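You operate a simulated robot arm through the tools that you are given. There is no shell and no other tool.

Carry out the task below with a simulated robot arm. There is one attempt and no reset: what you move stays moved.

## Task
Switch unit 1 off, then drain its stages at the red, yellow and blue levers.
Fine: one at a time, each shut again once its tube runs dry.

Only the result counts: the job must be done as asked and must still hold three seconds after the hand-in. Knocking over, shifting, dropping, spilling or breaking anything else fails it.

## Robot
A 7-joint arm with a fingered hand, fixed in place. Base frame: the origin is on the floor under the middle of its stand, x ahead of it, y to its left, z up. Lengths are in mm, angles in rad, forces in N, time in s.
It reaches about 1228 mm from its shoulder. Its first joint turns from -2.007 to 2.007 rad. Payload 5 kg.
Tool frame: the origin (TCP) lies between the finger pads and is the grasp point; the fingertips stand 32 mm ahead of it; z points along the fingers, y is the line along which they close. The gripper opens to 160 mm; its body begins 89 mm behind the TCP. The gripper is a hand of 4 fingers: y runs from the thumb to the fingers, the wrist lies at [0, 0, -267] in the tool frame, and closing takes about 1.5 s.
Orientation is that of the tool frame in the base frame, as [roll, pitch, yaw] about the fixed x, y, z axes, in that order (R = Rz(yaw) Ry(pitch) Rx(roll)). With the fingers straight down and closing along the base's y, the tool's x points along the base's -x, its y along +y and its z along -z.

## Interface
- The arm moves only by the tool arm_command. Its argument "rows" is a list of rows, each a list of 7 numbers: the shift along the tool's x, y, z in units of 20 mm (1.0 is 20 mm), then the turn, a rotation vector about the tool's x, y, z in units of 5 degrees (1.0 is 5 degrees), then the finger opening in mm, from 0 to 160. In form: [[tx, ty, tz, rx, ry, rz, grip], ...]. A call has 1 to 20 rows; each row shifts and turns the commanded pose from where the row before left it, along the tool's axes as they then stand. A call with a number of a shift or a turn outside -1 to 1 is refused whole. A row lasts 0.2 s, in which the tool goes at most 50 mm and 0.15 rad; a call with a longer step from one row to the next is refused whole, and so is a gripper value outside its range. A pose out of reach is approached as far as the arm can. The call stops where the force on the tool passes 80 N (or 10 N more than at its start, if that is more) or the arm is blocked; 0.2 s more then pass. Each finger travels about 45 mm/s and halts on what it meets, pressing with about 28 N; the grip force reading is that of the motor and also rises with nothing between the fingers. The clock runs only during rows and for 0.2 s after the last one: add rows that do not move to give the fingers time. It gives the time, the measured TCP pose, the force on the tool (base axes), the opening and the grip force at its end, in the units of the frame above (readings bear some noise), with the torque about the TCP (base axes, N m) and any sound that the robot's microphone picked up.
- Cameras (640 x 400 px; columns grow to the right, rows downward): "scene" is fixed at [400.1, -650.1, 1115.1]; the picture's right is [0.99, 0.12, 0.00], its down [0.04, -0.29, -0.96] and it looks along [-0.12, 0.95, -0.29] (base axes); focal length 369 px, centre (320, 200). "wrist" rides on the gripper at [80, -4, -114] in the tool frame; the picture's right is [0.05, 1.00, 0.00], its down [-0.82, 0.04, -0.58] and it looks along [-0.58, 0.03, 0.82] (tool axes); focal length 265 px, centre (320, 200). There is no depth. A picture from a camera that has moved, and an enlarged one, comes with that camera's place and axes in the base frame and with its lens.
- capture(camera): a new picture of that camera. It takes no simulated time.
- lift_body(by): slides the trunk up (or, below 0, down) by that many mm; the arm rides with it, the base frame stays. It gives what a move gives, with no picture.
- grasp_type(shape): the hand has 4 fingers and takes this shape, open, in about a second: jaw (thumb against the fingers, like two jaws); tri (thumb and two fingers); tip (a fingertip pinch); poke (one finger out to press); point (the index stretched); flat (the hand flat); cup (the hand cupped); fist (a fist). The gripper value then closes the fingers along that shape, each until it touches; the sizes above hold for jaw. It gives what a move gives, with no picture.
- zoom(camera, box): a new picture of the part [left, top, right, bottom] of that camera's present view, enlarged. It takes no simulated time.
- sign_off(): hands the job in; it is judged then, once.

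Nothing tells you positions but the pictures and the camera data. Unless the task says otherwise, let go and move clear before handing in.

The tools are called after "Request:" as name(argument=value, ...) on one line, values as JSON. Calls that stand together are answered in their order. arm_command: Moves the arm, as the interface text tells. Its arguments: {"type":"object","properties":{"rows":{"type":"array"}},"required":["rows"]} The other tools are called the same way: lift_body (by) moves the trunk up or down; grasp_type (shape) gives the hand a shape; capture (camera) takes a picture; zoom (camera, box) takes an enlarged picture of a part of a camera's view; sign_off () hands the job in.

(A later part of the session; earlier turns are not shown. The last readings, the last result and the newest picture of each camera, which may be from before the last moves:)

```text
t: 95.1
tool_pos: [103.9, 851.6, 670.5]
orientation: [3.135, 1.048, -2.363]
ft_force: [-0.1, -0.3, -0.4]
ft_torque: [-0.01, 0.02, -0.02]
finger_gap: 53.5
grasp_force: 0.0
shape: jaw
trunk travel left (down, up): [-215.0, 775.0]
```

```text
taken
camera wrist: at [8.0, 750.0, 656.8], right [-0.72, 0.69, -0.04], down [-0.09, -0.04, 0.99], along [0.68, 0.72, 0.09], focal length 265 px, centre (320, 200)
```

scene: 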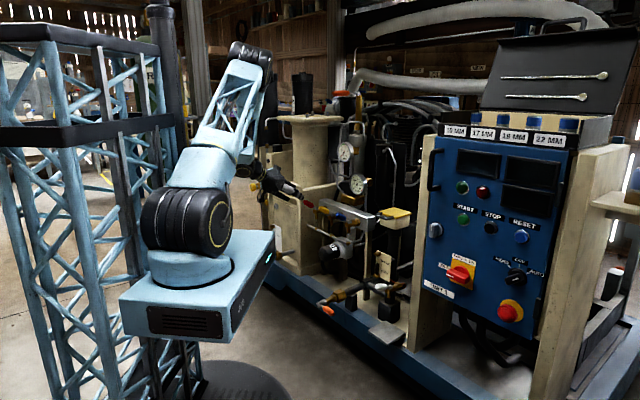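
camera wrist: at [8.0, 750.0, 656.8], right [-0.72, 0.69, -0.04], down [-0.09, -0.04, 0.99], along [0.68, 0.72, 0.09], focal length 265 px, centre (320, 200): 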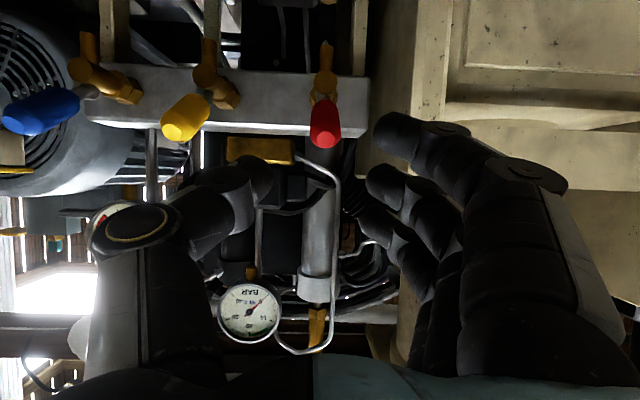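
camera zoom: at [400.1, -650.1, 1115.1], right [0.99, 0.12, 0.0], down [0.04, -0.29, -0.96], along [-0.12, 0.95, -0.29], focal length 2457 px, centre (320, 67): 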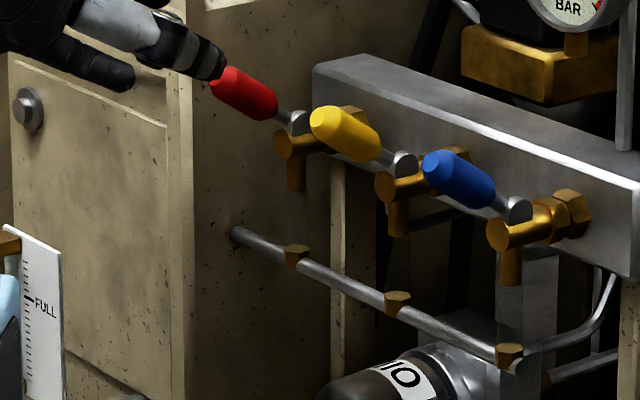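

The red lever looks back at its original angle, parallel to the others, and its tube is clear. Next I'll shift right to the yellow lever, backing off slightly first.

Request:
arm_command(rows=[[0, 0, -0.75, 0, 0, 0, 54], [0, -0.91, 0, 0, 0, 0, 54], [0, -0.91, 0, 0, 0, 0, 54], [0, -0.91, 0, 0, 0, 0, 54], [0, -0.91, 0, 0, 0, 0, 54], [0, -0.91, 0, 0, 0, 0, 54], [0, -0.91, 0, 0, 0, 0, 54], [0, 0, 0, 0, 0, 0, 54]])

Request:
zoom(camera="scene", box=[295, 190, 345, 250])

Request:
capture(camera="wrist")

```text
t: 96.9
tool_pos: [172.6, 764.0, 677.7]
orientation: [3.134, 1.048, -2.362]
ft_force: [0.3, -0.6, -0.8]
ft_torque: [0.03, 0.0, 0.02]
finger_gap: 53.4
grasp_force: 0.0
shape: jaw
trunk travel left (down, up): [-215.0, 775.0]
```

```text
6.67 times, centred on (320, 220) of scene
camera zoom: at [400.1, -650.1, 1115.1], right [0.99, 0.12, 0.0], down [0.04, -0.29, -0.96], along [-0.12, 0.95, -0.29], focal length 2457 px, centre (320, 67)
```

zoom: 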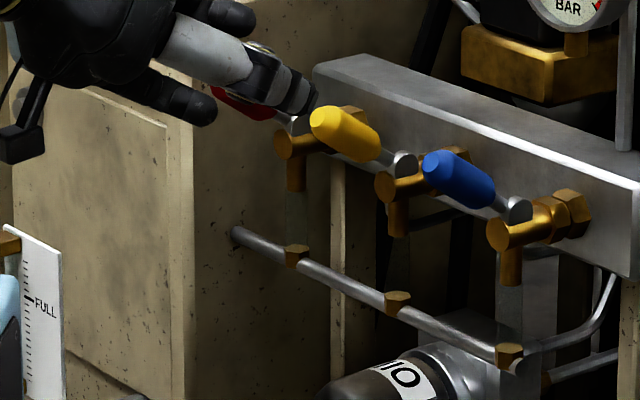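

```text
taken
camera wrist: at [77.7, 663.1, 664.3], right [-0.72, 0.69, -0.04], down [-0.09, -0.04, 0.99], along [0.68, 0.72, 0.09], focal length 265 px, centre (320, 200)
```

wrist: 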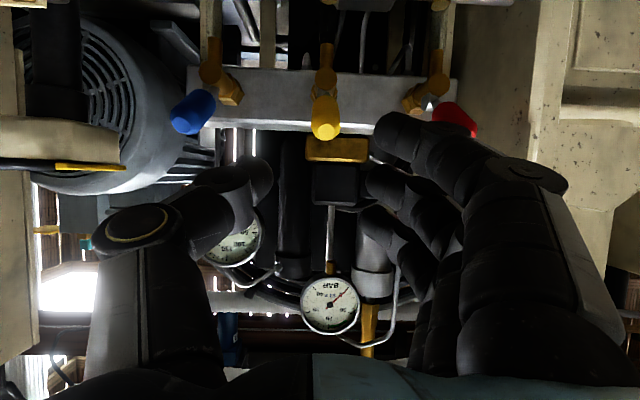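

The hand is in front of the yellow lever. I'll approach it the same way as the red one.

Request:
arm_command(rows=[[0, 0, 0, 0, 0.5, 0, 54], [0, 0, 0, 0, 0.5, 0, 54], [-0.022, 0.01, 0.736, 0, 0, 0, 54], [-0.022, 0.01, 0.736, 0, 0, 0, 54], [-0.022, 0.01, 0.736, 0, 0, 0, 54], [-0.022, 0.01, 0.736, 0, 0, 0, 52], [0, 0, 0, 0, 0, 0, 50]])

Request:
capture(camera="wrist")

Request:
zoom(camera="scene", box=[295, 190, 345, 250])

```text
t: 98.5
tool_pos: [207.3, 798.7, 645.2]
orientation: [3.137, 0.96, -2.362]
ft_force: [0.6, 0.7, -0.1]
ft_torque: [-0.01, -0.01, -0.01]
finger_gap: 50.6
grasp_force: 0.0
shape: jaw
trunk travel left (down, up): [-215.0, 775.0]
```

```text
taken
camera wrist: at [111.2, 698.1, 643.6], right [-0.73, 0.69, -0.04], down [-0.03, 0.02, 1.0], along [0.69, 0.73, 0.0], focal length 265 px, centre (320, 200)
```

wrist: 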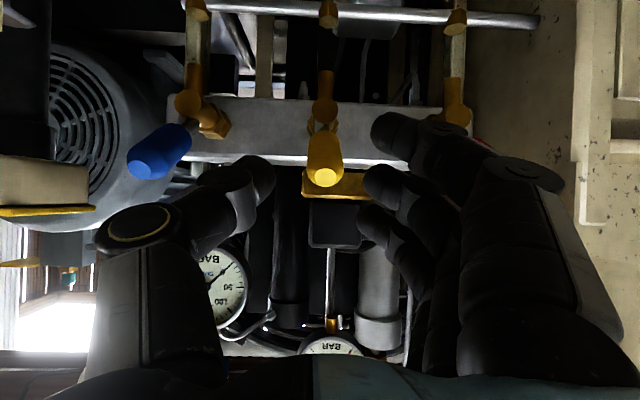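

```text
6.67 times, centred on (320, 220) of scene
camera zoom: at [400.1, -650.1, 1115.1], right [0.99, 0.12, 0.0], down [0.04, -0.29, -0.96], along [-0.12, 0.95, -0.29], focal length 2457 px, centre (320, 67)
```

zoom: 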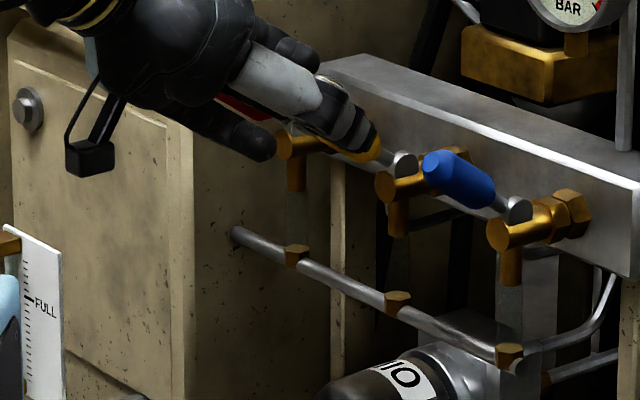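

The yellow handle is centred. I'll go the last 30 mm and grip.

Request:
arm_command(rows=[[-0.02, 0, 0.74, 0, 0, 0, 50], [-0.02, 0, 0.74, 0, 0, 0, 48], [0, 0, 0, 0, 0, 0, 48], [0, 0, 0, 0, 0, 0, 36], [0, 0, 0, 0, 0, 0, 24], [0, 0, 0, 0, 0, 0, 12], [0, 0, 0, 0, 0, 0, 10], [0, 0, 0, 0, 0, 0, 10], [0, 0, 0, 0, 0, 0, 10]])

Request:
capture(camera="wrist")

Request:
zoom(camera="scene", box=[295, 190, 345, 250])

```text
t: 100.5
tool_pos: [225.9, 815.5, 627.5]
orientation: [3.139, 0.959, -2.364]
ft_force: [6.5, -7.1, -0.6]
ft_torque: [-0.05, -0.01, -0.09]
finger_gap: 4.0
grasp_force: 27.8
shape: jaw
trunk travel left (down, up): [-215.0, 775.0]
```

```text
taken
camera wrist: at [130.2, 714.7, 626.5], right [-0.72, 0.69, -0.04], down [-0.03, 0.02, 1.0], along [0.69, 0.73, 0.0], focal length 265 px, centre (320, 200)
```

wrist: 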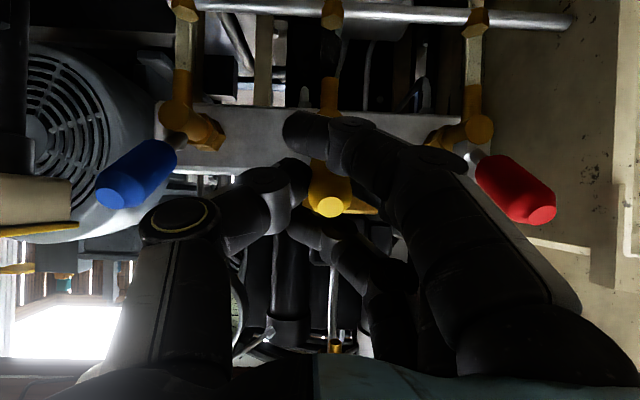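

```text
6.67 times, centred on (320, 220) of scene
camera zoom: at [400.1, -650.1, 1115.1], right [0.99, 0.12, 0.0], down [0.04, -0.29, -0.96], along [-0.12, 0.95, -0.29], focal length 2457 px, centre (320, 67)
```

zoom: 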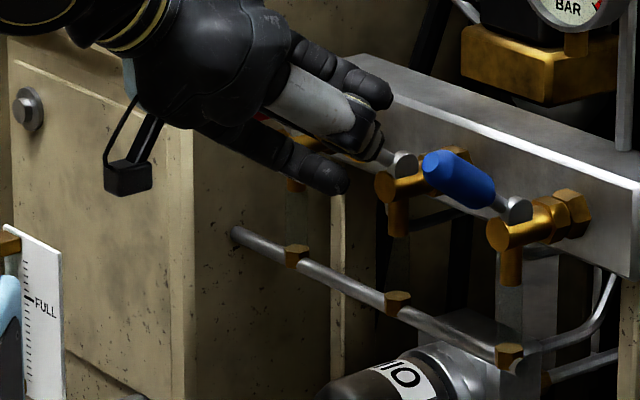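

The yellow handle is gripped, and red and blue sit symmetrically, so red is properly shut. Now I'll press yellow down along the same arc.

Request:
arm_command(rows=[[0.157, -0.05, 0, 0, -0.5, 0, 10], [0.157, -0.05, 0, 0, -0.5, 0, 10], [0.205, 0, 0.013, 0, 0, 0, 10], [0.205, 0, 0.013, 0, 0, 0, 10], [0.205, 0, 0.013, 0, 0, 0, 10], [0.19, 0, 0.09, 0, 0, 0, 10], [0.19, 0, 0.09, 0, 0, 0, 10], [0.19, 0, 0.09, 0, 0, 0, 10], [0.19, 0, 0.09, 0, 0, 0, 10], [0, 0, 0, 0, 0, 0, 10]])

Request:
zoom(camera="scene", box=[305, 200, 345, 240])

Request:
capture(camera="wrist")

```text
t: 102.7
tool_pos: [218.3, 806.4, 595.0]
orientation: [3.135, 1.046, -2.365]
ft_force: [7.6, -9.2, 3.8]
ft_torque: [0.19, -0.2, -0.16]
finger_gap: 3.8
grasp_force: 27.4
shape: jaw
trunk travel left (down, up): [-215.0, 775.0]
```

```text
10.00 times, centred on (325, 220) of scene
camera zoom: at [400.1, -650.1, 1115.1], right [0.99, 0.12, 0.0], down [0.04, -0.29, -0.96], along [-0.12, 0.95, -0.29], focal length 3686 px, centre (270, 0)
```

zoom: 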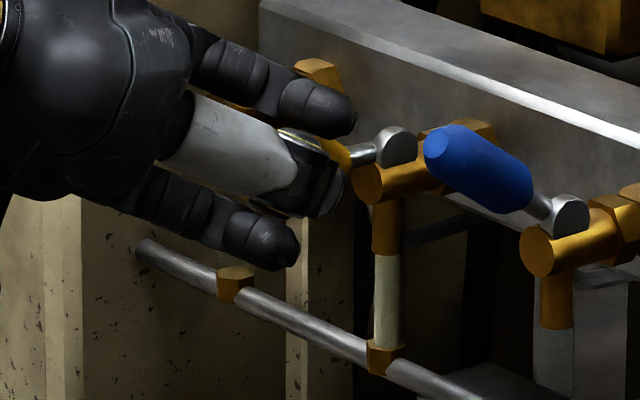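

```text
taken
camera wrist: at [123.1, 707.0, 581.9], right [-0.72, 0.69, -0.04], down [-0.09, -0.04, 0.99], along [0.68, 0.72, 0.09], focal length 265 px, centre (320, 200)
```

wrist: 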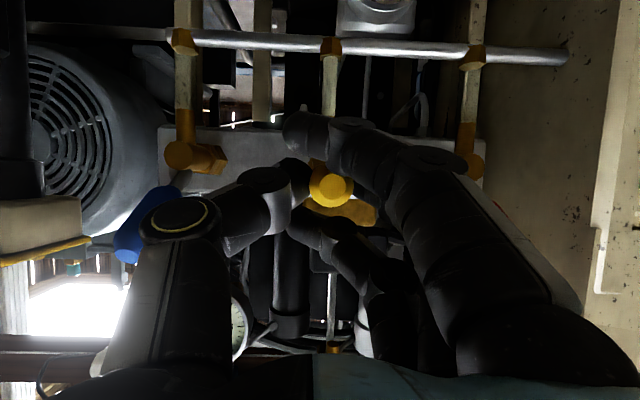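

The yellow tube is flowing. I'll open it a little further and hold.

Request:
arm_command(rows=[[0.17, -0.02, 0.11, 0, 0, 0, 10], [0.17, -0.02, 0.11, 0, 0, 0, 10], [0.17, 0, 0.12, 0, 0, 0, 10], [0.16, 0, 0.12, 0, 0, 0, 10], [0, 0, 0, 0, 0, 0, 10], [0, 0, 0, 0, 0, 0, 10], [0, 0, 0, 0, 0, 0, 10], [0, 0, 0, 0, 0, 0, 10], [0, 0, 0, 0, 0, 0, 10], [0, 0, 0, 0, 0, 0, 10], [0, 0, 0, 0, 0, 0, 10], [0, 0, 0, 0, 0, 0, 10], [0, 0, 0, 0, 0, 0, 10], [0, 0, 0, 0, 0, 0, 10], [0, 0, 0, 0, 0, 0, 10], [0, 0, 0, 0, 0, 0, 10], [0, 0, 0, 0, 0, 0, 10], [0, 0, 0, 0, 0, 0, 10], [0, 0, 0, 0, 0, 0, 10], [0, 0, 0, 0, 0, 0, 10]])

Request:
zoom(camera="scene", box=[305, 200, 345, 240])

```text
t: 106.9
tool_pos: [220.4, 808.8, 579.7]
orientation: [3.135, 1.047, -2.367]
ft_force: [7.2, -1.3, 5.3]
ft_torque: [0.29, -0.26, -0.05]
finger_gap: 4.1
grasp_force: 27.6
shape: jaw
trunk travel left (down, up): [-215.0, 775.0]
```

```text
10.00 times, centred on (325, 220) of scene
camera zoom: at [400.1, -650.1, 1115.1], right [0.99, 0.12, 0.0], down [0.04, -0.29, -0.96], along [-0.12, 0.95, -0.29], focal length 3686 px, centre (270, 0)
```

zoom: 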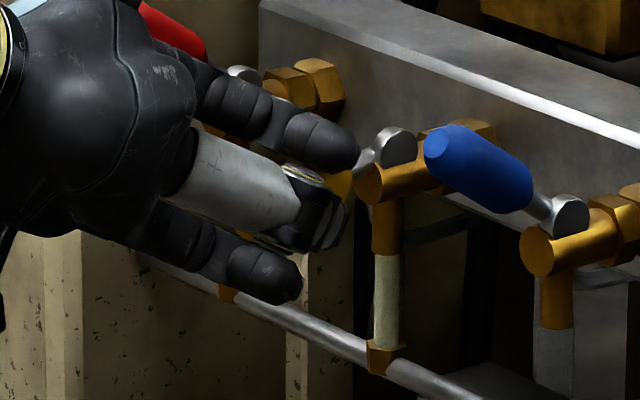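

Yellow is still draining, so I'll keep holding.

Request:
arm_command(rows=[[0, 0, 0, 0, 0, 0, 10], [0, 0, 0, 0, 0, 0, 10], [0, 0, 0, 0, 0, 0, 10], [0, 0, 0, 0, 0, 0, 10], [0, 0, 0, 0, 0, 0, 10], [0, 0, 0, 0, 0, 0, 10], [0, 0, 0, 0, 0, 0, 10], [0, 0, 0, 0, 0, 0, 10], [0, 0, 0, 0, 0, 0, 10], [0, 0, 0, 0, 0, 0, 10], [0, 0, 0, 0, 0, 0, 10], [0, 0, 0, 0, 0, 0, 10], [0, 0, 0, 0, 0, 0, 10], [0, 0, 0, 0, 0, 0, 10], [0, 0, 0, 0, 0, 0, 10], [0, 0, 0, 0, 0, 0, 10], [0, 0, 0, 0, 0, 0, 10], [0, 0, 0, 0, 0, 0, 10], [0, 0, 0, 0, 0, 0, 10], [0, 0, 0, 0, 0, 0, 10]])

Request:
zoom(camera="scene", box=[305, 200, 345, 240])

```text
t: 111.1
tool_pos: [221.7, 807.7, 580.7]
orientation: [3.133, 1.046, -2.364]
ft_force: [7.9, -0.4, 3.5]
ft_torque: [0.26, -0.26, -0.05]
finger_gap: 3.8
grasp_force: 27.6
shape: jaw
trunk travel left (down, up): [-215.0, 775.0]
```

```text
10.00 times, centred on (325, 220) of scene
camera zoom: at [400.1, -650.1, 1115.1], right [0.99, 0.12, 0.0], down [0.04, -0.29, -0.96], along [-0.12, 0.95, -0.29], focal length 3686 px, centre (270, 0)
```

zoom: 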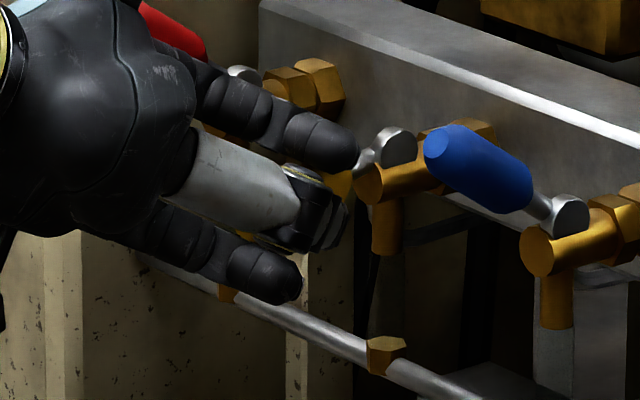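

The yellow tube has gone clear. I'll hold one more second to confirm, then lift it back along the arc to shut.

Request:
arm_command(rows=[[0, 0, 0, 0, 0, 0, 10], [0, 0, 0, 0, 0, 0, 10], [0, 0, 0, 0, 0, 0, 10], [0, 0, 0, 0, 0, 0, 10], [0, 0, 0, 0, 0, 0, 10]])

Request:
zoom(camera="scene", box=[325, 215, 350, 240])

```text
t: 112.3
tool_pos: [220.4, 807.3, 580.0]
orientation: [3.135, 1.05, -2.364]
ft_force: [8.4, -0.9, 4.6]
ft_torque: [0.25, -0.23, -0.02]
finger_gap: 3.7
grasp_force: 28.2
shape: jaw
trunk travel left (down, up): [-215.0, 775.0]
```

```text
16.00 times, centred on (338, 228) of scene
camera zoom: at [400.1, -650.1, 1115.1], right [0.99, 0.12, 0.0], down [0.04, -0.29, -0.96], along [-0.12, 0.95, -0.29], focal length 5898 px, centre (40, -240)
```

zoom: 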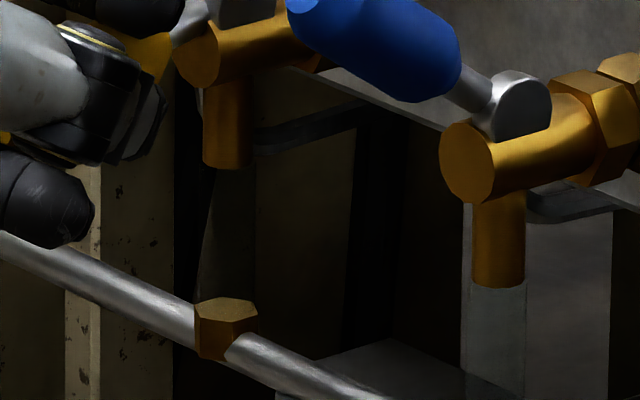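

Confirmed dry. Lifting the yellow lever back up now.

Request:
arm_command(rows=[[-0.26, 0, -0.15, 0, 0, 0, 10], [-0.26, 0, -0.15, 0, 0, 0, 10], [-0.24, 0, -0.107, 0, 0, 0, 10], [-0.24, 0, -0.107, 0, 0, 0, 10], [-0.303, 0, -0.08, 0, 0, 0, 10], [-0.303, 0, -0.08, 0, 0, 0, 10], [-0.313, 0, -0.027, 0, 0.5, 0, 10], [-0.313, 0, -0.027, 0, 0.5, 0, 10], [0, 0, 0, 0, 0, 0, 10]])

Request:
zoom(camera="scene", box=[310, 197, 350, 227])

Request:
capture(camera="wrist")

```text
t: 114.3
tool_pos: [228.1, 815.5, 626.0]
orientation: [3.133, 0.961, -2.362]
ft_force: [3.3, -7.2, -1.8]
ft_torque: [-0.25, 0.13, 0.06]
finger_gap: 4.3
grasp_force: 28.4
shape: jaw
trunk travel left (down, up): [-215.0, 775.0]
```

```text
13.33 times, centred on (330, 212) of scene
camera zoom: at [400.1, -650.1, 1115.1], right [0.99, 0.12, 0.0], down [0.04, -0.29, -0.96], along [-0.12, 0.95, -0.29], focal length 4915 px, centre (187, 40)
```

zoom: 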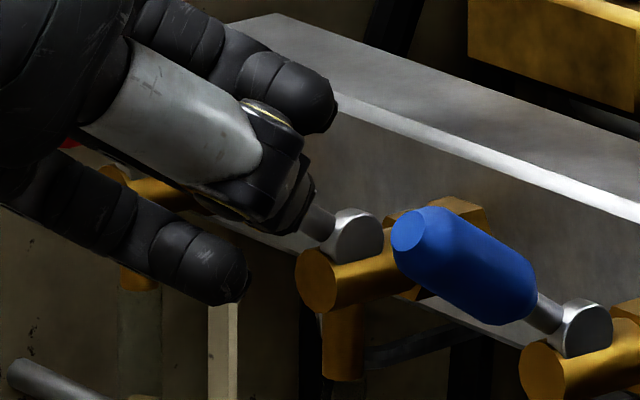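

```text
taken
camera wrist: at [132.0, 713.6, 624.5], right [-0.73, 0.69, -0.04], down [-0.03, 0.02, 1.0], along [0.69, 0.73, 0.01], focal length 265 px, centre (320, 200)
```

wrist: 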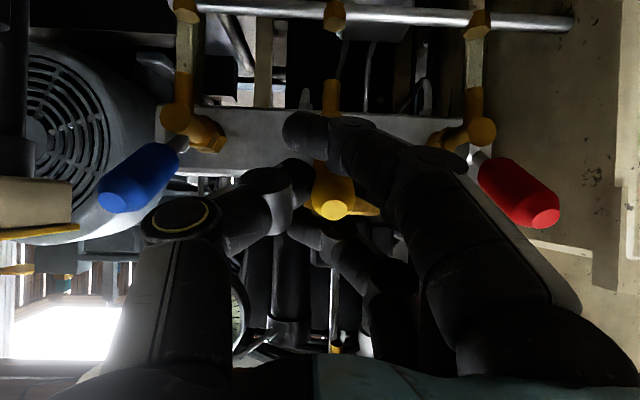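

It's nearly back at its start. I'll push gently to the stop.

Request:
arm_command(rows=[[-0.15, 0, 0, 0, 0, 0, 10], [-0.15, 0, 0, 0, 0, 0, 10], [-0.15, 0, 0, 0, 0, 0, 10], [0, 0, 0, 0, 0, 0, 10]])

Request:
zoom(camera="scene", box=[310, 197, 350, 227])

Request:
capture(camera="wrist")

```text
t: 115.3
tool_pos: [231.9, 820.6, 634.7]
orientation: [3.136, 0.963, -2.365]
ft_force: [4.8, -5.8, -9.7]
ft_torque: [-0.08, -0.05, -0.05]
finger_gap: 2.8
grasp_force: 27.7
shape: jaw
trunk travel left (down, up): [-215.0, 775.0]
```

```text
13.33 times, centred on (330, 212) of scene
camera zoom: at [400.1, -650.1, 1115.1], right [0.99, 0.12, 0.0], down [0.04, -0.29, -0.96], along [-0.12, 0.95, -0.29], focal length 4915 px, centre (187, 40)
```

zoom: 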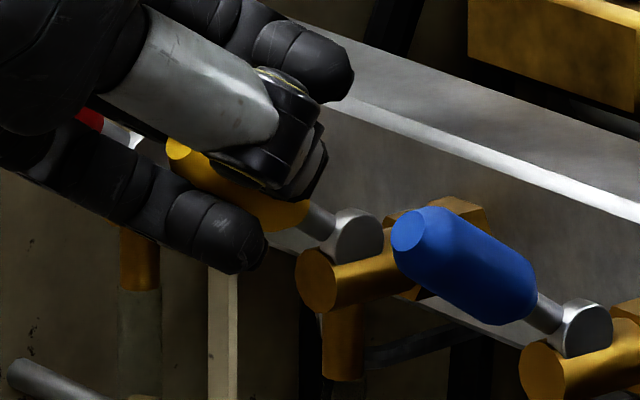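

```text
taken
camera wrist: at [136.5, 719.0, 633.0], right [-0.73, 0.69, -0.04], down [-0.03, 0.02, 1.0], along [0.69, 0.73, 0.01], focal length 265 px, centre (320, 200)
```

wrist: 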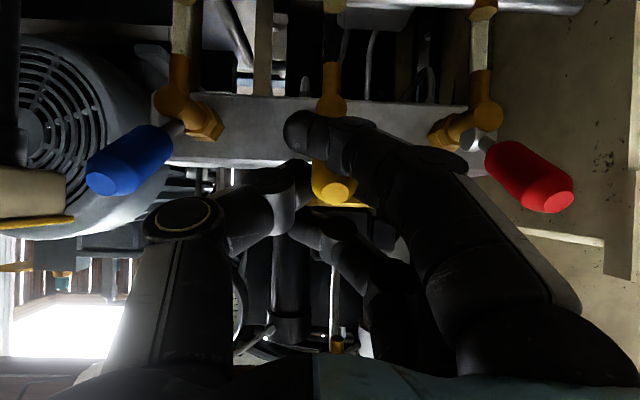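

Yellow is close to parallel with blue but still slightly low. I'll push a bit more until it meets the stop firmly.

Request:
arm_command(rows=[[-0.15, 0, 0, 0, 0, 0, 10], [-0.15, 0, 0, 0, 0, 0, 10], [0, 0, 0, 0, 0, 0, 10]])

Request:
zoom(camera="scene", box=[310, 197, 350, 227])

```text
t: 116.1
tool_pos: [232.8, 822.7, 636.3]
orientation: [3.139, 0.955, -2.359]
ft_force: [2.1, -15.8, -21.8]
ft_torque: [-0.32, -0.09, -0.06]
finger_gap: 2.7
grasp_force: 28.0
shape: jaw
trunk travel left (down, up): [-215.0, 775.0]
```

```text
13.33 times, centred on (330, 212) of scene
camera zoom: at [400.1, -650.1, 1115.1], right [0.99, 0.12, 0.0], down [0.04, -0.29, -0.96], along [-0.12, 0.95, -0.29], focal length 4915 px, centre (187, 40)
```

zoom: 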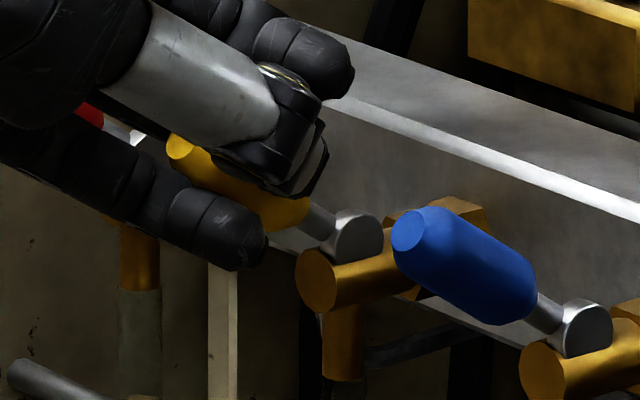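

Firm resistance (about 27 N) and the handle is parallel to blue again, so yellow is shut. Relaxing and releasing.

Request:
arm_command(rows=[[0.2, 0, 0, 0, 0, 0, 10], [0.1, 0, 0, 0, 0, 0, 20], [0, 0, 0, 0, 0, 0, 32], [0, 0, 0, 0, 0, 0, 44], [0, 0, 0, 0, 0, 0, 54], [0, 0, 0, 0, 0, 0, 54], [0, 0, 0, 0, 0, 0, 54], [0, 0, 0, 0, 0, 0, 54]])

Request:
capture(camera="wrist")

Request:
zoom(camera="scene", box=[310, 197, 350, 227])

```text
t: 117.9
tool_pos: [232.0, 818.9, 632.7]
orientation: [3.137, 0.959, -2.363]
ft_force: [0.7, -0.4, -0.4]
ft_torque: [-0.01, 0.0, 0.0]
finger_gap: 53.6
grasp_force: 0.1
shape: jaw
trunk travel left (down, up): [-215.0, 775.0]
```

```text
taken
camera wrist: at [135.2, 717.6, 631.9], right [-0.73, 0.69, -0.04], down [-0.03, 0.02, 1.0], along [0.69, 0.73, 0.0], focal length 265 px, centre (320, 200)
```

wrist: 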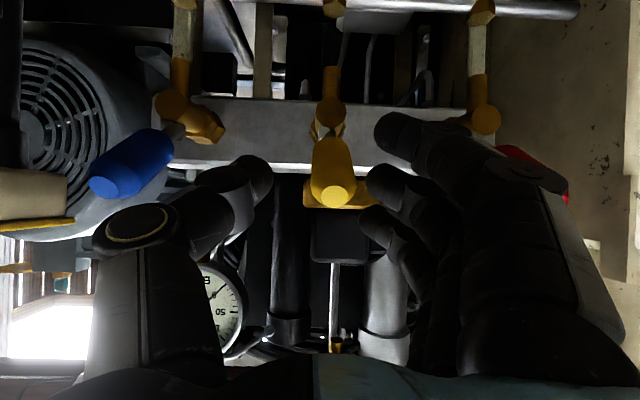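

```text
13.33 times, centred on (330, 212) of scene
camera zoom: at [400.1, -650.1, 1115.1], right [0.99, 0.12, 0.0], down [0.04, -0.29, -0.96], along [-0.12, 0.95, -0.29], focal length 4915 px, centre (187, 40)
```

zoom: 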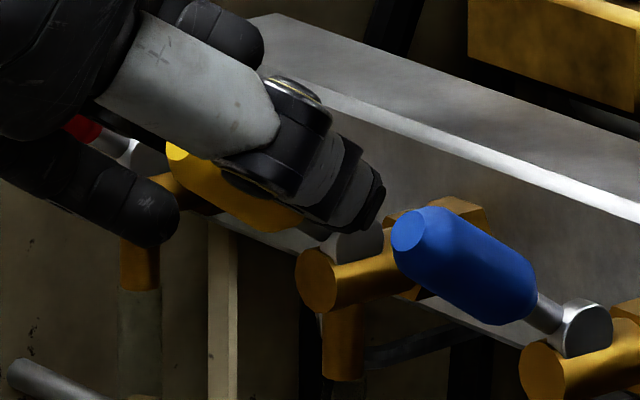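

Released with zero force. I'll withdraw straight back and shift right to the blue lever.

Request:
arm_command(rows=[[0, 0, -0.75, 0, 0, 0, 54], [0, 0, -0.75, 0, 0, 0, 54], [0, 0, -0.75, 0, 0, 0, 54], [0, 0, -0.75, 0, 0, 0, 54], [0, 0, -0.75, 0, 0, 0, 54], [0, 0, -0.75, 0, 0, 0, 54], [0, -0.92, 0, 0, 0, 0, 54], [0, -0.92, 0, 0, 0, 0, 54], [0, -0.92, 0, 0, 0, 0, 54], [0, -0.92, 0, 0, 0, 0, 54], [0, -0.92, 0, 0, 0, 0, 54], [0, -0.92, 0, 0, 0, 0, 54], [0, 0, 0, 0, 0, 0, 54]])

Request:
capture(camera="wrist")

Request:
zoom(camera="scene", box=[295, 190, 345, 250])

```text
t: 120.7
tool_pos: [255.6, 688.4, 685.1]
orientation: [3.135, 0.961, -2.363]
ft_force: [0.2, 0.1, -0.4]
ft_torque: [-0.02, 0.0, 0.01]
finger_gap: 53.8
grasp_force: 0.1
shape: jaw
trunk travel left (down, up): [-215.0, 775.0]
```

```text
taken
camera wrist: at [159.9, 586.8, 683.3], right [-0.73, 0.69, -0.04], down [-0.03, 0.02, 1.0], along [0.69, 0.73, 0.0], focal length 265 px, centre (320, 200)
```

wrist: 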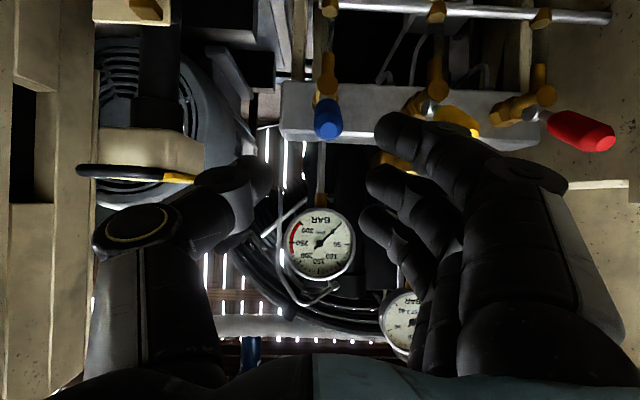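

```text
6.67 times, centred on (320, 220) of scene
camera zoom: at [400.1, -650.1, 1115.1], right [0.99, 0.12, 0.0], down [0.04, -0.29, -0.96], along [-0.12, 0.95, -0.29], focal length 2457 px, centre (320, 67)
```

zoom: 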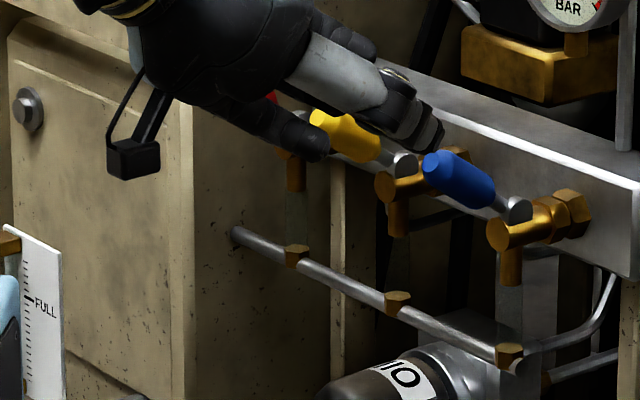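

Yellow's handle is back in line, and the hand is now in front of the blue lever. Same approach again.

Request:
arm_command(rows=[[0.0525, 0.033, 0.737, 0, 0, 0, 54], [0.0525, 0.033, 0.737, 0, 0, 0, 54], [0.0525, 0.033, 0.737, 0, 0, 0, 54], [0.0525, 0.033, 0.737, 0, 0, 0, 52], [0, 0, 0, 0, 0, 0, 50]])

Request:
capture(camera="wrist")

Request:
zoom(camera="scene", box=[310, 190, 370, 250])

```text
t: 121.9
tool_pos: [286.9, 722.7, 646.9]
orientation: [3.136, 0.96, -2.362]
ft_force: [-1.2, 0.0, -0.5]
ft_torque: [-0.01, -0.02, 0.01]
finger_gap: 50.5
grasp_force: 0.1
shape: jaw
trunk travel left (down, up): [-215.0, 775.0]
```

```text
taken
camera wrist: at [191.1, 622.0, 644.6], right [-0.73, 0.69, -0.04], down [-0.03, 0.02, 1.0], along [0.69, 0.73, 0.0], focal length 265 px, centre (320, 200)
```

wrist: 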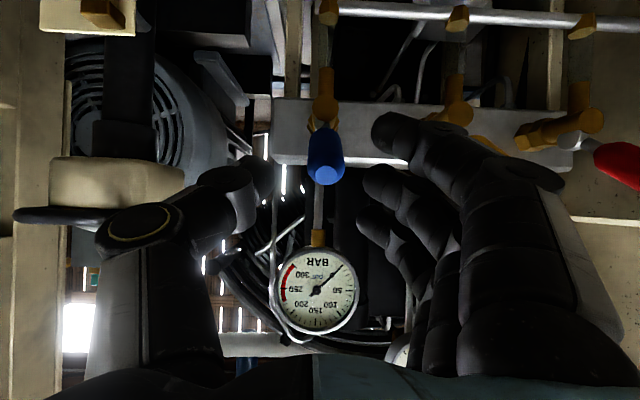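

```text
6.67 times, centred on (340, 220) of scene
camera zoom: at [400.1, -650.1, 1115.1], right [0.99, 0.12, 0.0], down [0.04, -0.29, -0.96], along [-0.12, 0.95, -0.29], focal length 2457 px, centre (187, 67)
```

zoom: 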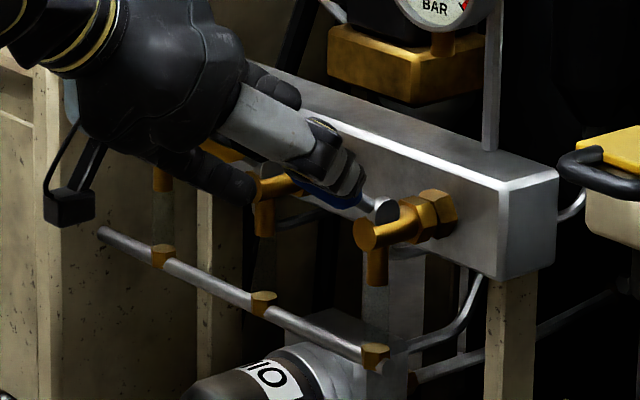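

The blue handle is centred. Going the last 29 mm and gripping.

Request:
arm_command(rows=[[0.04, 0.02, 0.71, 0, 0, 0, 50], [0.04, 0.02, 0.71, 0, 0, 0, 48], [0, 0, 0, 0, 0, 0, 48], [0, 0, 0, 0, 0, 0, 36], [0, 0, 0, 0, 0, 0, 24], [0, 0, 0, 0, 0, 0, 12], [0, 0, 0, 0, 0, 0, 10], [0, 0, 0, 0, 0, 0, 10], [0, 0, 0, 0, 0, 0, 10]])

Request:
capture(camera="wrist")

Request:
zoom(camera="scene", box=[310, 190, 370, 250])

```text
t: 123.9
tool_pos: [303.3, 738.6, 627.5]
orientation: [3.136, 0.96, -2.363]
ft_force: [5.8, -7.7, -1.4]
ft_torque: [-0.06, -0.02, -0.02]
finger_gap: 4.6
grasp_force: 28.1
shape: jaw
trunk travel left (down, up): [-215.0, 775.0]
```

```text
taken
camera wrist: at [208.0, 638.1, 626.6], right [-0.72, 0.69, -0.04], down [-0.03, 0.02, 1.0], along [0.69, 0.73, 0.0], focal length 265 px, centre (320, 200)
```

wrist: 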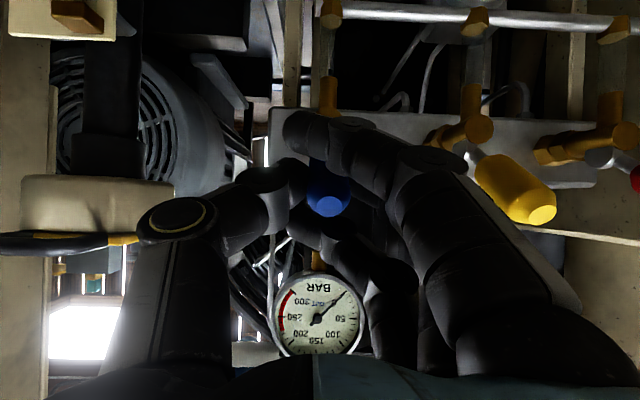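

```text
6.67 times, centred on (340, 220) of scene
camera zoom: at [400.1, -650.1, 1115.1], right [0.99, 0.12, 0.0], down [0.04, -0.29, -0.96], along [-0.12, 0.95, -0.29], focal length 2457 px, centre (187, 67)
```

zoom: 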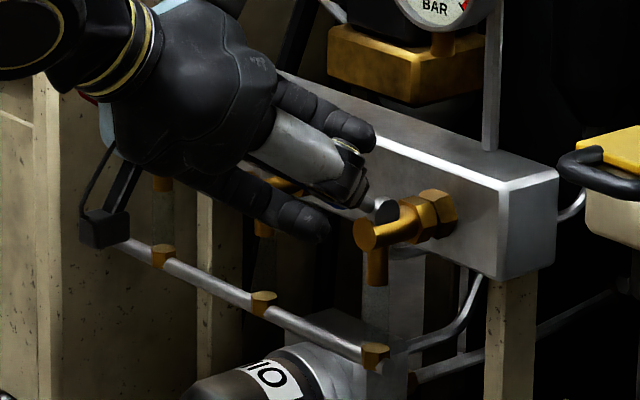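

Yellow's angle matches red's, so both are shut. Now I'll press blue down along the same arc.

Request:
arm_command(rows=[[0.157, -0.05, 0, 0, -0.5, 0, 10], [0.157, -0.05, 0, 0, -0.5, 0, 10], [0.205, 0, 0.013, 0, 0, 0, 10], [0.205, 0, 0.013, 0, 0, 0, 10], [0.205, 0, 0.013, 0, 0, 0, 10], [0.19, 0, 0.09, 0, 0, 0, 10], [0.19, 0, 0.09, 0, 0, 0, 10], [0.19, 0, 0.09, 0, 0, 0, 10], [0.19, 0, 0.09, 0, 0, 0, 10], [0, 0, 0, 0, 0, 0, 10]])

Request:
zoom(camera="scene", box=[315, 200, 365, 250])

Request:
capture(camera="wrist")

```text
t: 126.1
tool_pos: [297.3, 730.3, 596.2]
orientation: [3.135, 1.051, -2.366]
ft_force: [7.9, -1.3, 2.9]
ft_torque: [0.27, -0.18, -0.09]
finger_gap: 4.3
grasp_force: 27.8
shape: jaw
trunk travel left (down, up): [-215.0, 775.0]
```

```text
8.00 times, centred on (340, 225) of scene
camera zoom: at [400.1, -650.1, 1115.1], right [0.99, 0.12, 0.0], down [0.04, -0.29, -0.96], along [-0.12, 0.95, -0.29], focal length 2949 px, centre (160, 0)
```

zoom: 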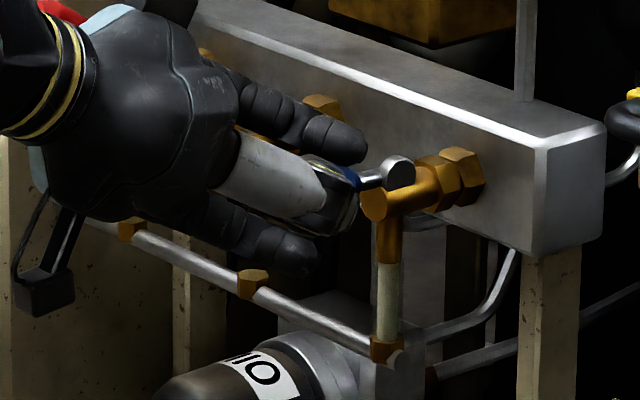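

```text
taken
camera wrist: at [200.7, 629.5, 582.5], right [-0.72, 0.69, -0.04], down [-0.09, -0.04, 0.99], along [0.68, 0.72, 0.09], focal length 265 px, centre (320, 200)
```

wrist: 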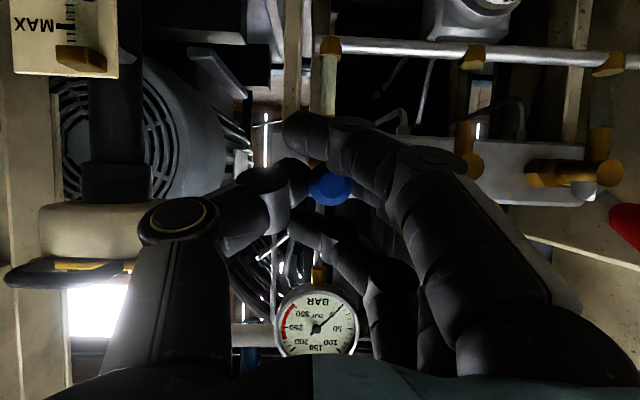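

Blue is draining, with milky flow in its tube. I'll open a little further and hold.

Request:
arm_command(rows=[[0.17, -0.02, 0.11, 0, 0, 0, 10], [0.17, -0.02, 0.11, 0, 0, 0, 10], [0.17, 0, 0.12, 0, 0, 0, 10], [0.16, 0, 0.12, 0, 0, 0, 10], [0, 0, 0, 0, 0, 0, 10], [0, 0, 0, 0, 0, 0, 10], [0, 0, 0, 0, 0, 0, 10], [0, 0, 0, 0, 0, 0, 10], [0, 0, 0, 0, 0, 0, 10], [0, 0, 0, 0, 0, 0, 10], [0, 0, 0, 0, 0, 0, 10], [0, 0, 0, 0, 0, 0, 10], [0, 0, 0, 0, 0, 0, 10], [0, 0, 0, 0, 0, 0, 10], [0, 0, 0, 0, 0, 0, 10], [0, 0, 0, 0, 0, 0, 10], [0, 0, 0, 0, 0, 0, 10], [0, 0, 0, 0, 0, 0, 10], [0, 0, 0, 0, 0, 0, 10], [0, 0, 0, 0, 0, 0, 10]])

Request:
zoom(camera="scene", box=[315, 200, 365, 250])

```text
t: 130.3
tool_pos: [298.3, 729.8, 580.2]
orientation: [3.134, 1.049, -2.363]
ft_force: [8.9, -2.2, 6.3]
ft_torque: [0.31, -0.31, -0.09]
finger_gap: 4.6
grasp_force: 27.6
shape: jaw
trunk travel left (down, up): [-215.0, 775.0]
```

```text
8.00 times, centred on (340, 225) of scene
camera zoom: at [400.1, -650.1, 1115.1], right [0.99, 0.12, 0.0], down [0.04, -0.29, -0.96], along [-0.12, 0.95, -0.29], focal length 2949 px, centre (160, 0)
```

zoom: 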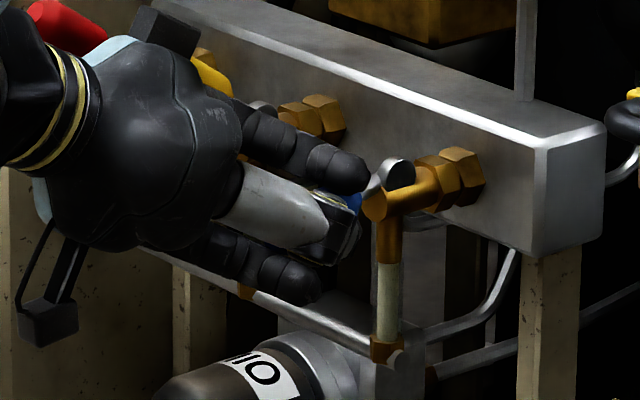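

It's still draining. I'll keep holding.

Request:
arm_command(rows=[[0, 0, 0, 0, 0, 0, 10], [0, 0, 0, 0, 0, 0, 10], [0, 0, 0, 0, 0, 0, 10], [0, 0, 0, 0, 0, 0, 10], [0, 0, 0, 0, 0, 0, 10], [0, 0, 0, 0, 0, 0, 10], [0, 0, 0, 0, 0, 0, 10], [0, 0, 0, 0, 0, 0, 10], [0, 0, 0, 0, 0, 0, 10], [0, 0, 0, 0, 0, 0, 10], [0, 0, 0, 0, 0, 0, 10], [0, 0, 0, 0, 0, 0, 10], [0, 0, 0, 0, 0, 0, 10], [0, 0, 0, 0, 0, 0, 10], [0, 0, 0, 0, 0, 0, 10]])

Request:
zoom(camera="scene", box=[315, 200, 365, 250])

```text
t: 133.5
tool_pos: [298.3, 732.7, 580.0]
orientation: [3.134, 1.048, -2.364]
ft_force: [8.8, -1.9, 6.4]
ft_torque: [0.27, -0.3, -0.07]
finger_gap: 4.6
grasp_force: 27.9
shape: jaw
trunk travel left (down, up): [-215.0, 775.0]
```

```text
8.00 times, centred on (340, 225) of scene
camera zoom: at [400.1, -650.1, 1115.1], right [0.99, 0.12, 0.0], down [0.04, -0.29, -0.96], along [-0.12, 0.95, -0.29], focal length 2949 px, centre (160, 0)
```

zoom: 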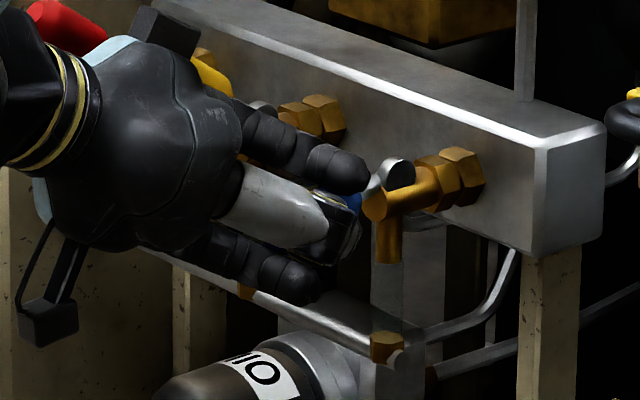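

The blue tube is clear now. I'll confirm for a second, then lift blue back along the arc.

Request:
arm_command(rows=[[0, 0, 0, 0, 0, 0, 10], [0, 0, 0, 0, 0, 0, 10], [0, 0, 0, 0, 0, 0, 10], [0, 0, 0, 0, 0, 0, 10], [0, 0, 0, 0, 0, 0, 10]])

Request:
zoom(camera="scene", box=[335, 215, 365, 245])

```text
t: 134.7
tool_pos: [297.0, 730.4, 580.1]
orientation: [3.133, 1.048, -2.365]
ft_force: [8.7, -2.2, 4.7]
ft_torque: [0.3, -0.3, -0.08]
finger_gap: 4.4
grasp_force: 28.0
shape: jaw
trunk travel left (down, up): [-215.0, 775.0]
```

```text
13.33 times, centred on (350, 230) of scene
camera zoom: at [400.1, -650.1, 1115.1], right [0.99, 0.12, 0.0], down [0.04, -0.29, -0.96], along [-0.12, 0.95, -0.29], focal length 4915 px, centre (-80, -200)
```

zoom: 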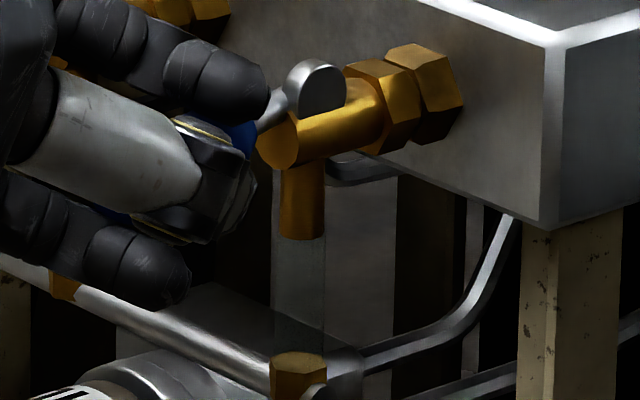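

The blue tube is clearly dry. Lifting the blue lever back up.

Request:
arm_command(rows=[[-0.26, 0, -0.15, 0, 0, 0, 10], [-0.26, 0, -0.15, 0, 0, 0, 10], [-0.24, 0, -0.107, 0, 0, 0, 10], [-0.24, 0, -0.107, 0, 0, 0, 10], [-0.303, 0, -0.08, 0, 0, 0, 10], [-0.303, 0, -0.08, 0, 0, 0, 10], [-0.313, 0, -0.027, 0, 0.5, 0, 10], [-0.313, 0, -0.027, 0, 0.5, 0, 10], [-0.15, 0, 0, 0, 0, 0, 10], [-0.15, 0, 0, 0, 0, 0, 10], [-0.15, 0, 0, 0, 0, 0, 10], [0, 0, 0, 0, 0, 0, 10]])

Request:
zoom(camera="scene", box=[325, 200, 365, 230])

Request:
capture(camera="wrist")

```text
t: 137.3
tool_pos: [309.9, 742.6, 633.6]
orientation: [3.135, 0.964, -2.362]
ft_force: [5.6, -5.0, -8.2]
ft_torque: [-0.11, -0.01, -0.04]
finger_gap: 3.7
grasp_force: 28.3
shape: jaw
trunk travel left (down, up): [-215.0, 775.0]
```

```text
13.33 times, centred on (345, 215) of scene
camera zoom: at [400.1, -650.1, 1115.1], right [0.99, 0.12, 0.0], down [0.04, -0.29, -0.96], along [-0.12, 0.95, -0.29], focal length 4915 px, centre (-13, 0)
```

zoom: 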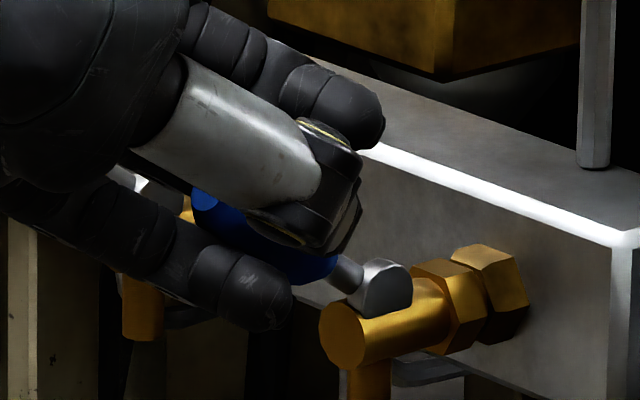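

```text
taken
camera wrist: at [213.6, 641.6, 632.5], right [-0.73, 0.69, -0.04], down [-0.03, 0.02, 1.0], along [0.69, 0.73, 0.01], focal length 265 px, centre (320, 200)
```

wrist: 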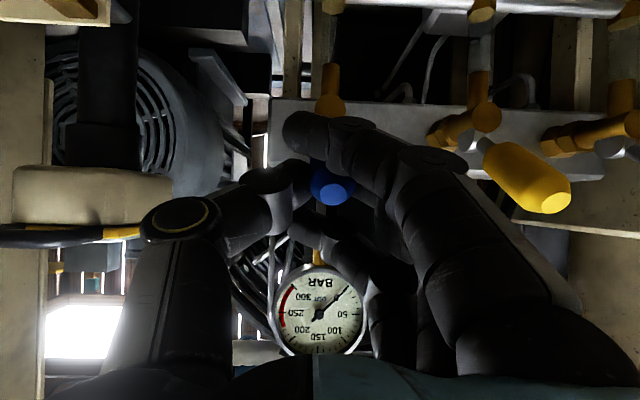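

Blue is nearly there. I'll push gently to the stop like the others.

Request:
arm_command(rows=[[-0.15, 0, 0, 0, 0, 0, 10], [-0.15, 0, 0, 0, 0, 0, 10], [-0.1, 0, 0, 0, 0, 0, 10], [0, 0, 0, 0, 0, 0, 10]])

Request:
zoom(camera="scene", box=[325, 200, 365, 230])

```text
t: 138.3
tool_pos: [310.2, 744.2, 636.0]
orientation: [3.134, 0.956, -2.36]
ft_force: [-9.2, -21.9, -30.1]
ft_torque: [-0.41, -0.05, 0.1]
finger_gap: 3.4
grasp_force: 28.1
shape: jaw
trunk travel left (down, up): [-215.0, 775.0]
```

```text
13.33 times, centred on (345, 215) of scene
camera zoom: at [400.1, -650.1, 1115.1], right [0.99, 0.12, 0.0], down [0.04, -0.29, -0.96], along [-0.12, 0.95, -0.29], focal length 4915 px, centre (-13, 0)
```

zoom: 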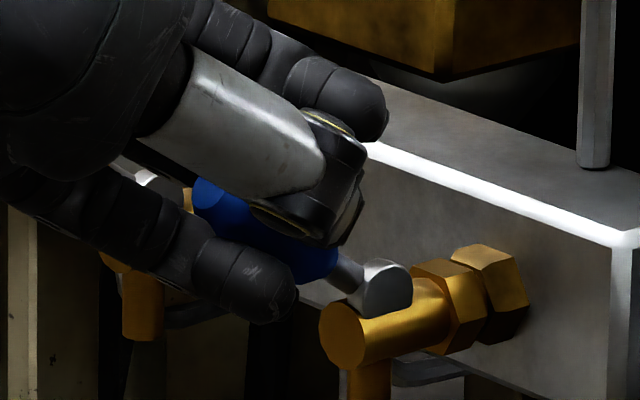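

Blue is at the stop (about 38 N) and its tip is back at its original picture position. Relaxing and releasing.

Request:
arm_command(rows=[[0.2, 0, 0, 0, 0, 0, 10], [0.15, 0, 0, 0, 0, 0, 20], [0, 0, 0, 0, 0, 0, 32], [0, 0, 0, 0, 0, 0, 44], [0, 0, 0, 0, 0, 0, 54], [0, 0, 0, 0, 0, 0, 54], [0, 0, 0, 0, 0, 0, 54], [0, 0, 0, 0, 0, 0, 54]])

Request:
capture(camera="wrist")

```text
t: 140.1
tool_pos: [307.9, 741.8, 635.1]
orientation: [3.139, 0.961, -2.364]
ft_force: [-1.0, -0.5, -0.4]
ft_torque: [0.0, 0.01, 0.02]
finger_gap: 53.4
grasp_force: 0.1
shape: jaw
trunk travel left (down, up): [-215.0, 775.0]
```

```text
taken
camera wrist: at [212.8, 640.6, 632.5], right [-0.73, 0.69, -0.04], down [-0.03, 0.02, 1.0], along [0.69, 0.73, 0.0], focal length 265 px, centre (320, 200)
```

wrist: 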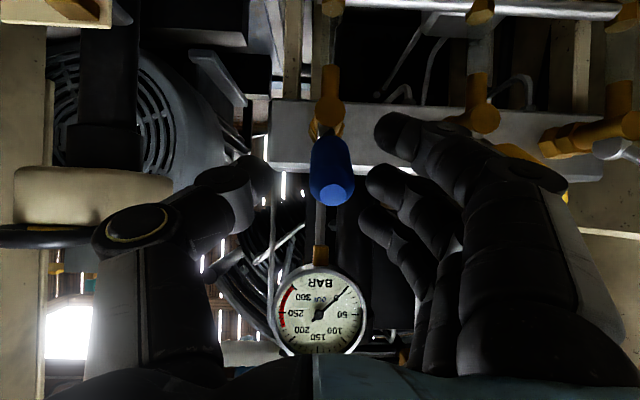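

Released with zero force. I'll withdraw straight back and then well clear, and check all three levers and tubes.

Request:
arm_command(rows=[[0, 0, -0.75, 0, 0, 0, 54], [0, 0, -0.75, 0, 0, 0, 54], [0, 0, -0.75, 0, 0, 0, 54], [0, 0, -0.75, 0, 0, 0, 54], [0, 0, -0.75, 0, 0, 0, 54], [0, 0, -0.75, 0, 0, 0, 54], [0, 0, -0.75, 0, 0, 0, 54], [0, 0, -0.9, 0, 0, 0, 54], [0, 0, -0.9, 0, 0, 0, 54], [0, 0, -0.9, 0, 0, 0, 54], [0, 0, 0, 0, 0, 0, 54]])

Request:
capture(camera="scene")

Request:
zoom(camera="scene", box=[295, 190, 345, 250])

Request:
capture(camera="wrist")

```text
t: 142.5
tool_pos: [215.3, 650.1, 724.0]
orientation: [3.136, 0.961, -2.361]
ft_force: [0.4, -0.2, 0.0]
ft_torque: [0.01, -0.02, -0.02]
finger_gap: 53.4
grasp_force: 0.0
shape: jaw
trunk travel left (down, up): [-215.0, 775.0]
```

```text
taken
```

scene: 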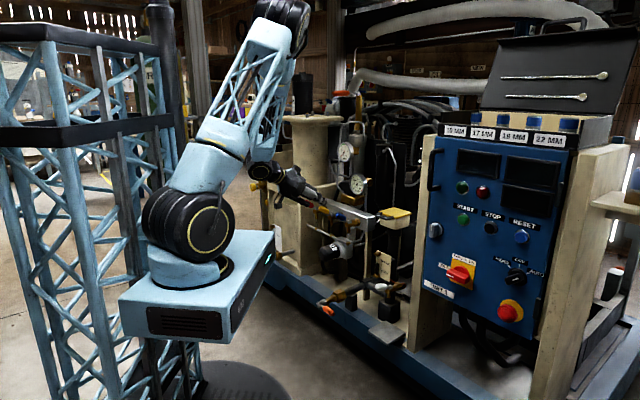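

```text
6.67 times, centred on (320, 220) of scene
camera zoom: at [400.1, -650.1, 1115.1], right [0.99, 0.12, 0.0], down [0.04, -0.29, -0.96], along [-0.12, 0.95, -0.29], focal length 2457 px, centre (320, 67)
```

zoom: 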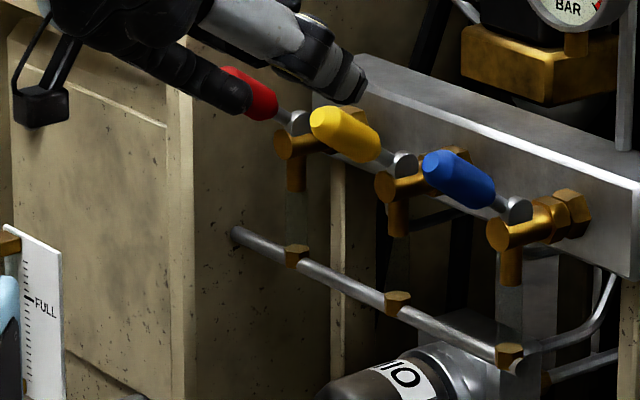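

```text
taken
camera wrist: at [119.5, 548.8, 723.4], right [-0.73, 0.69, -0.04], down [-0.03, 0.02, 1.0], along [0.69, 0.73, 0.0], focal length 265 px, centre (320, 200)
```

wrist: 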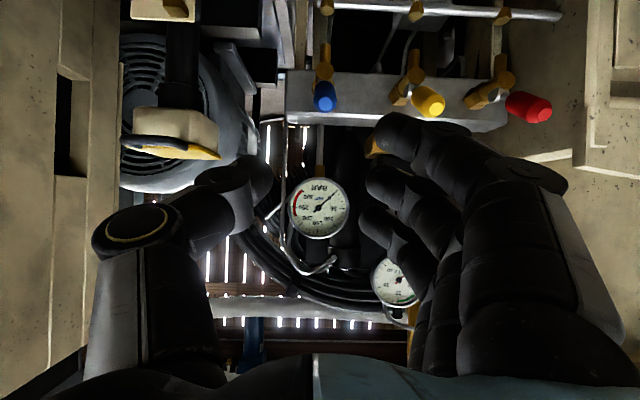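

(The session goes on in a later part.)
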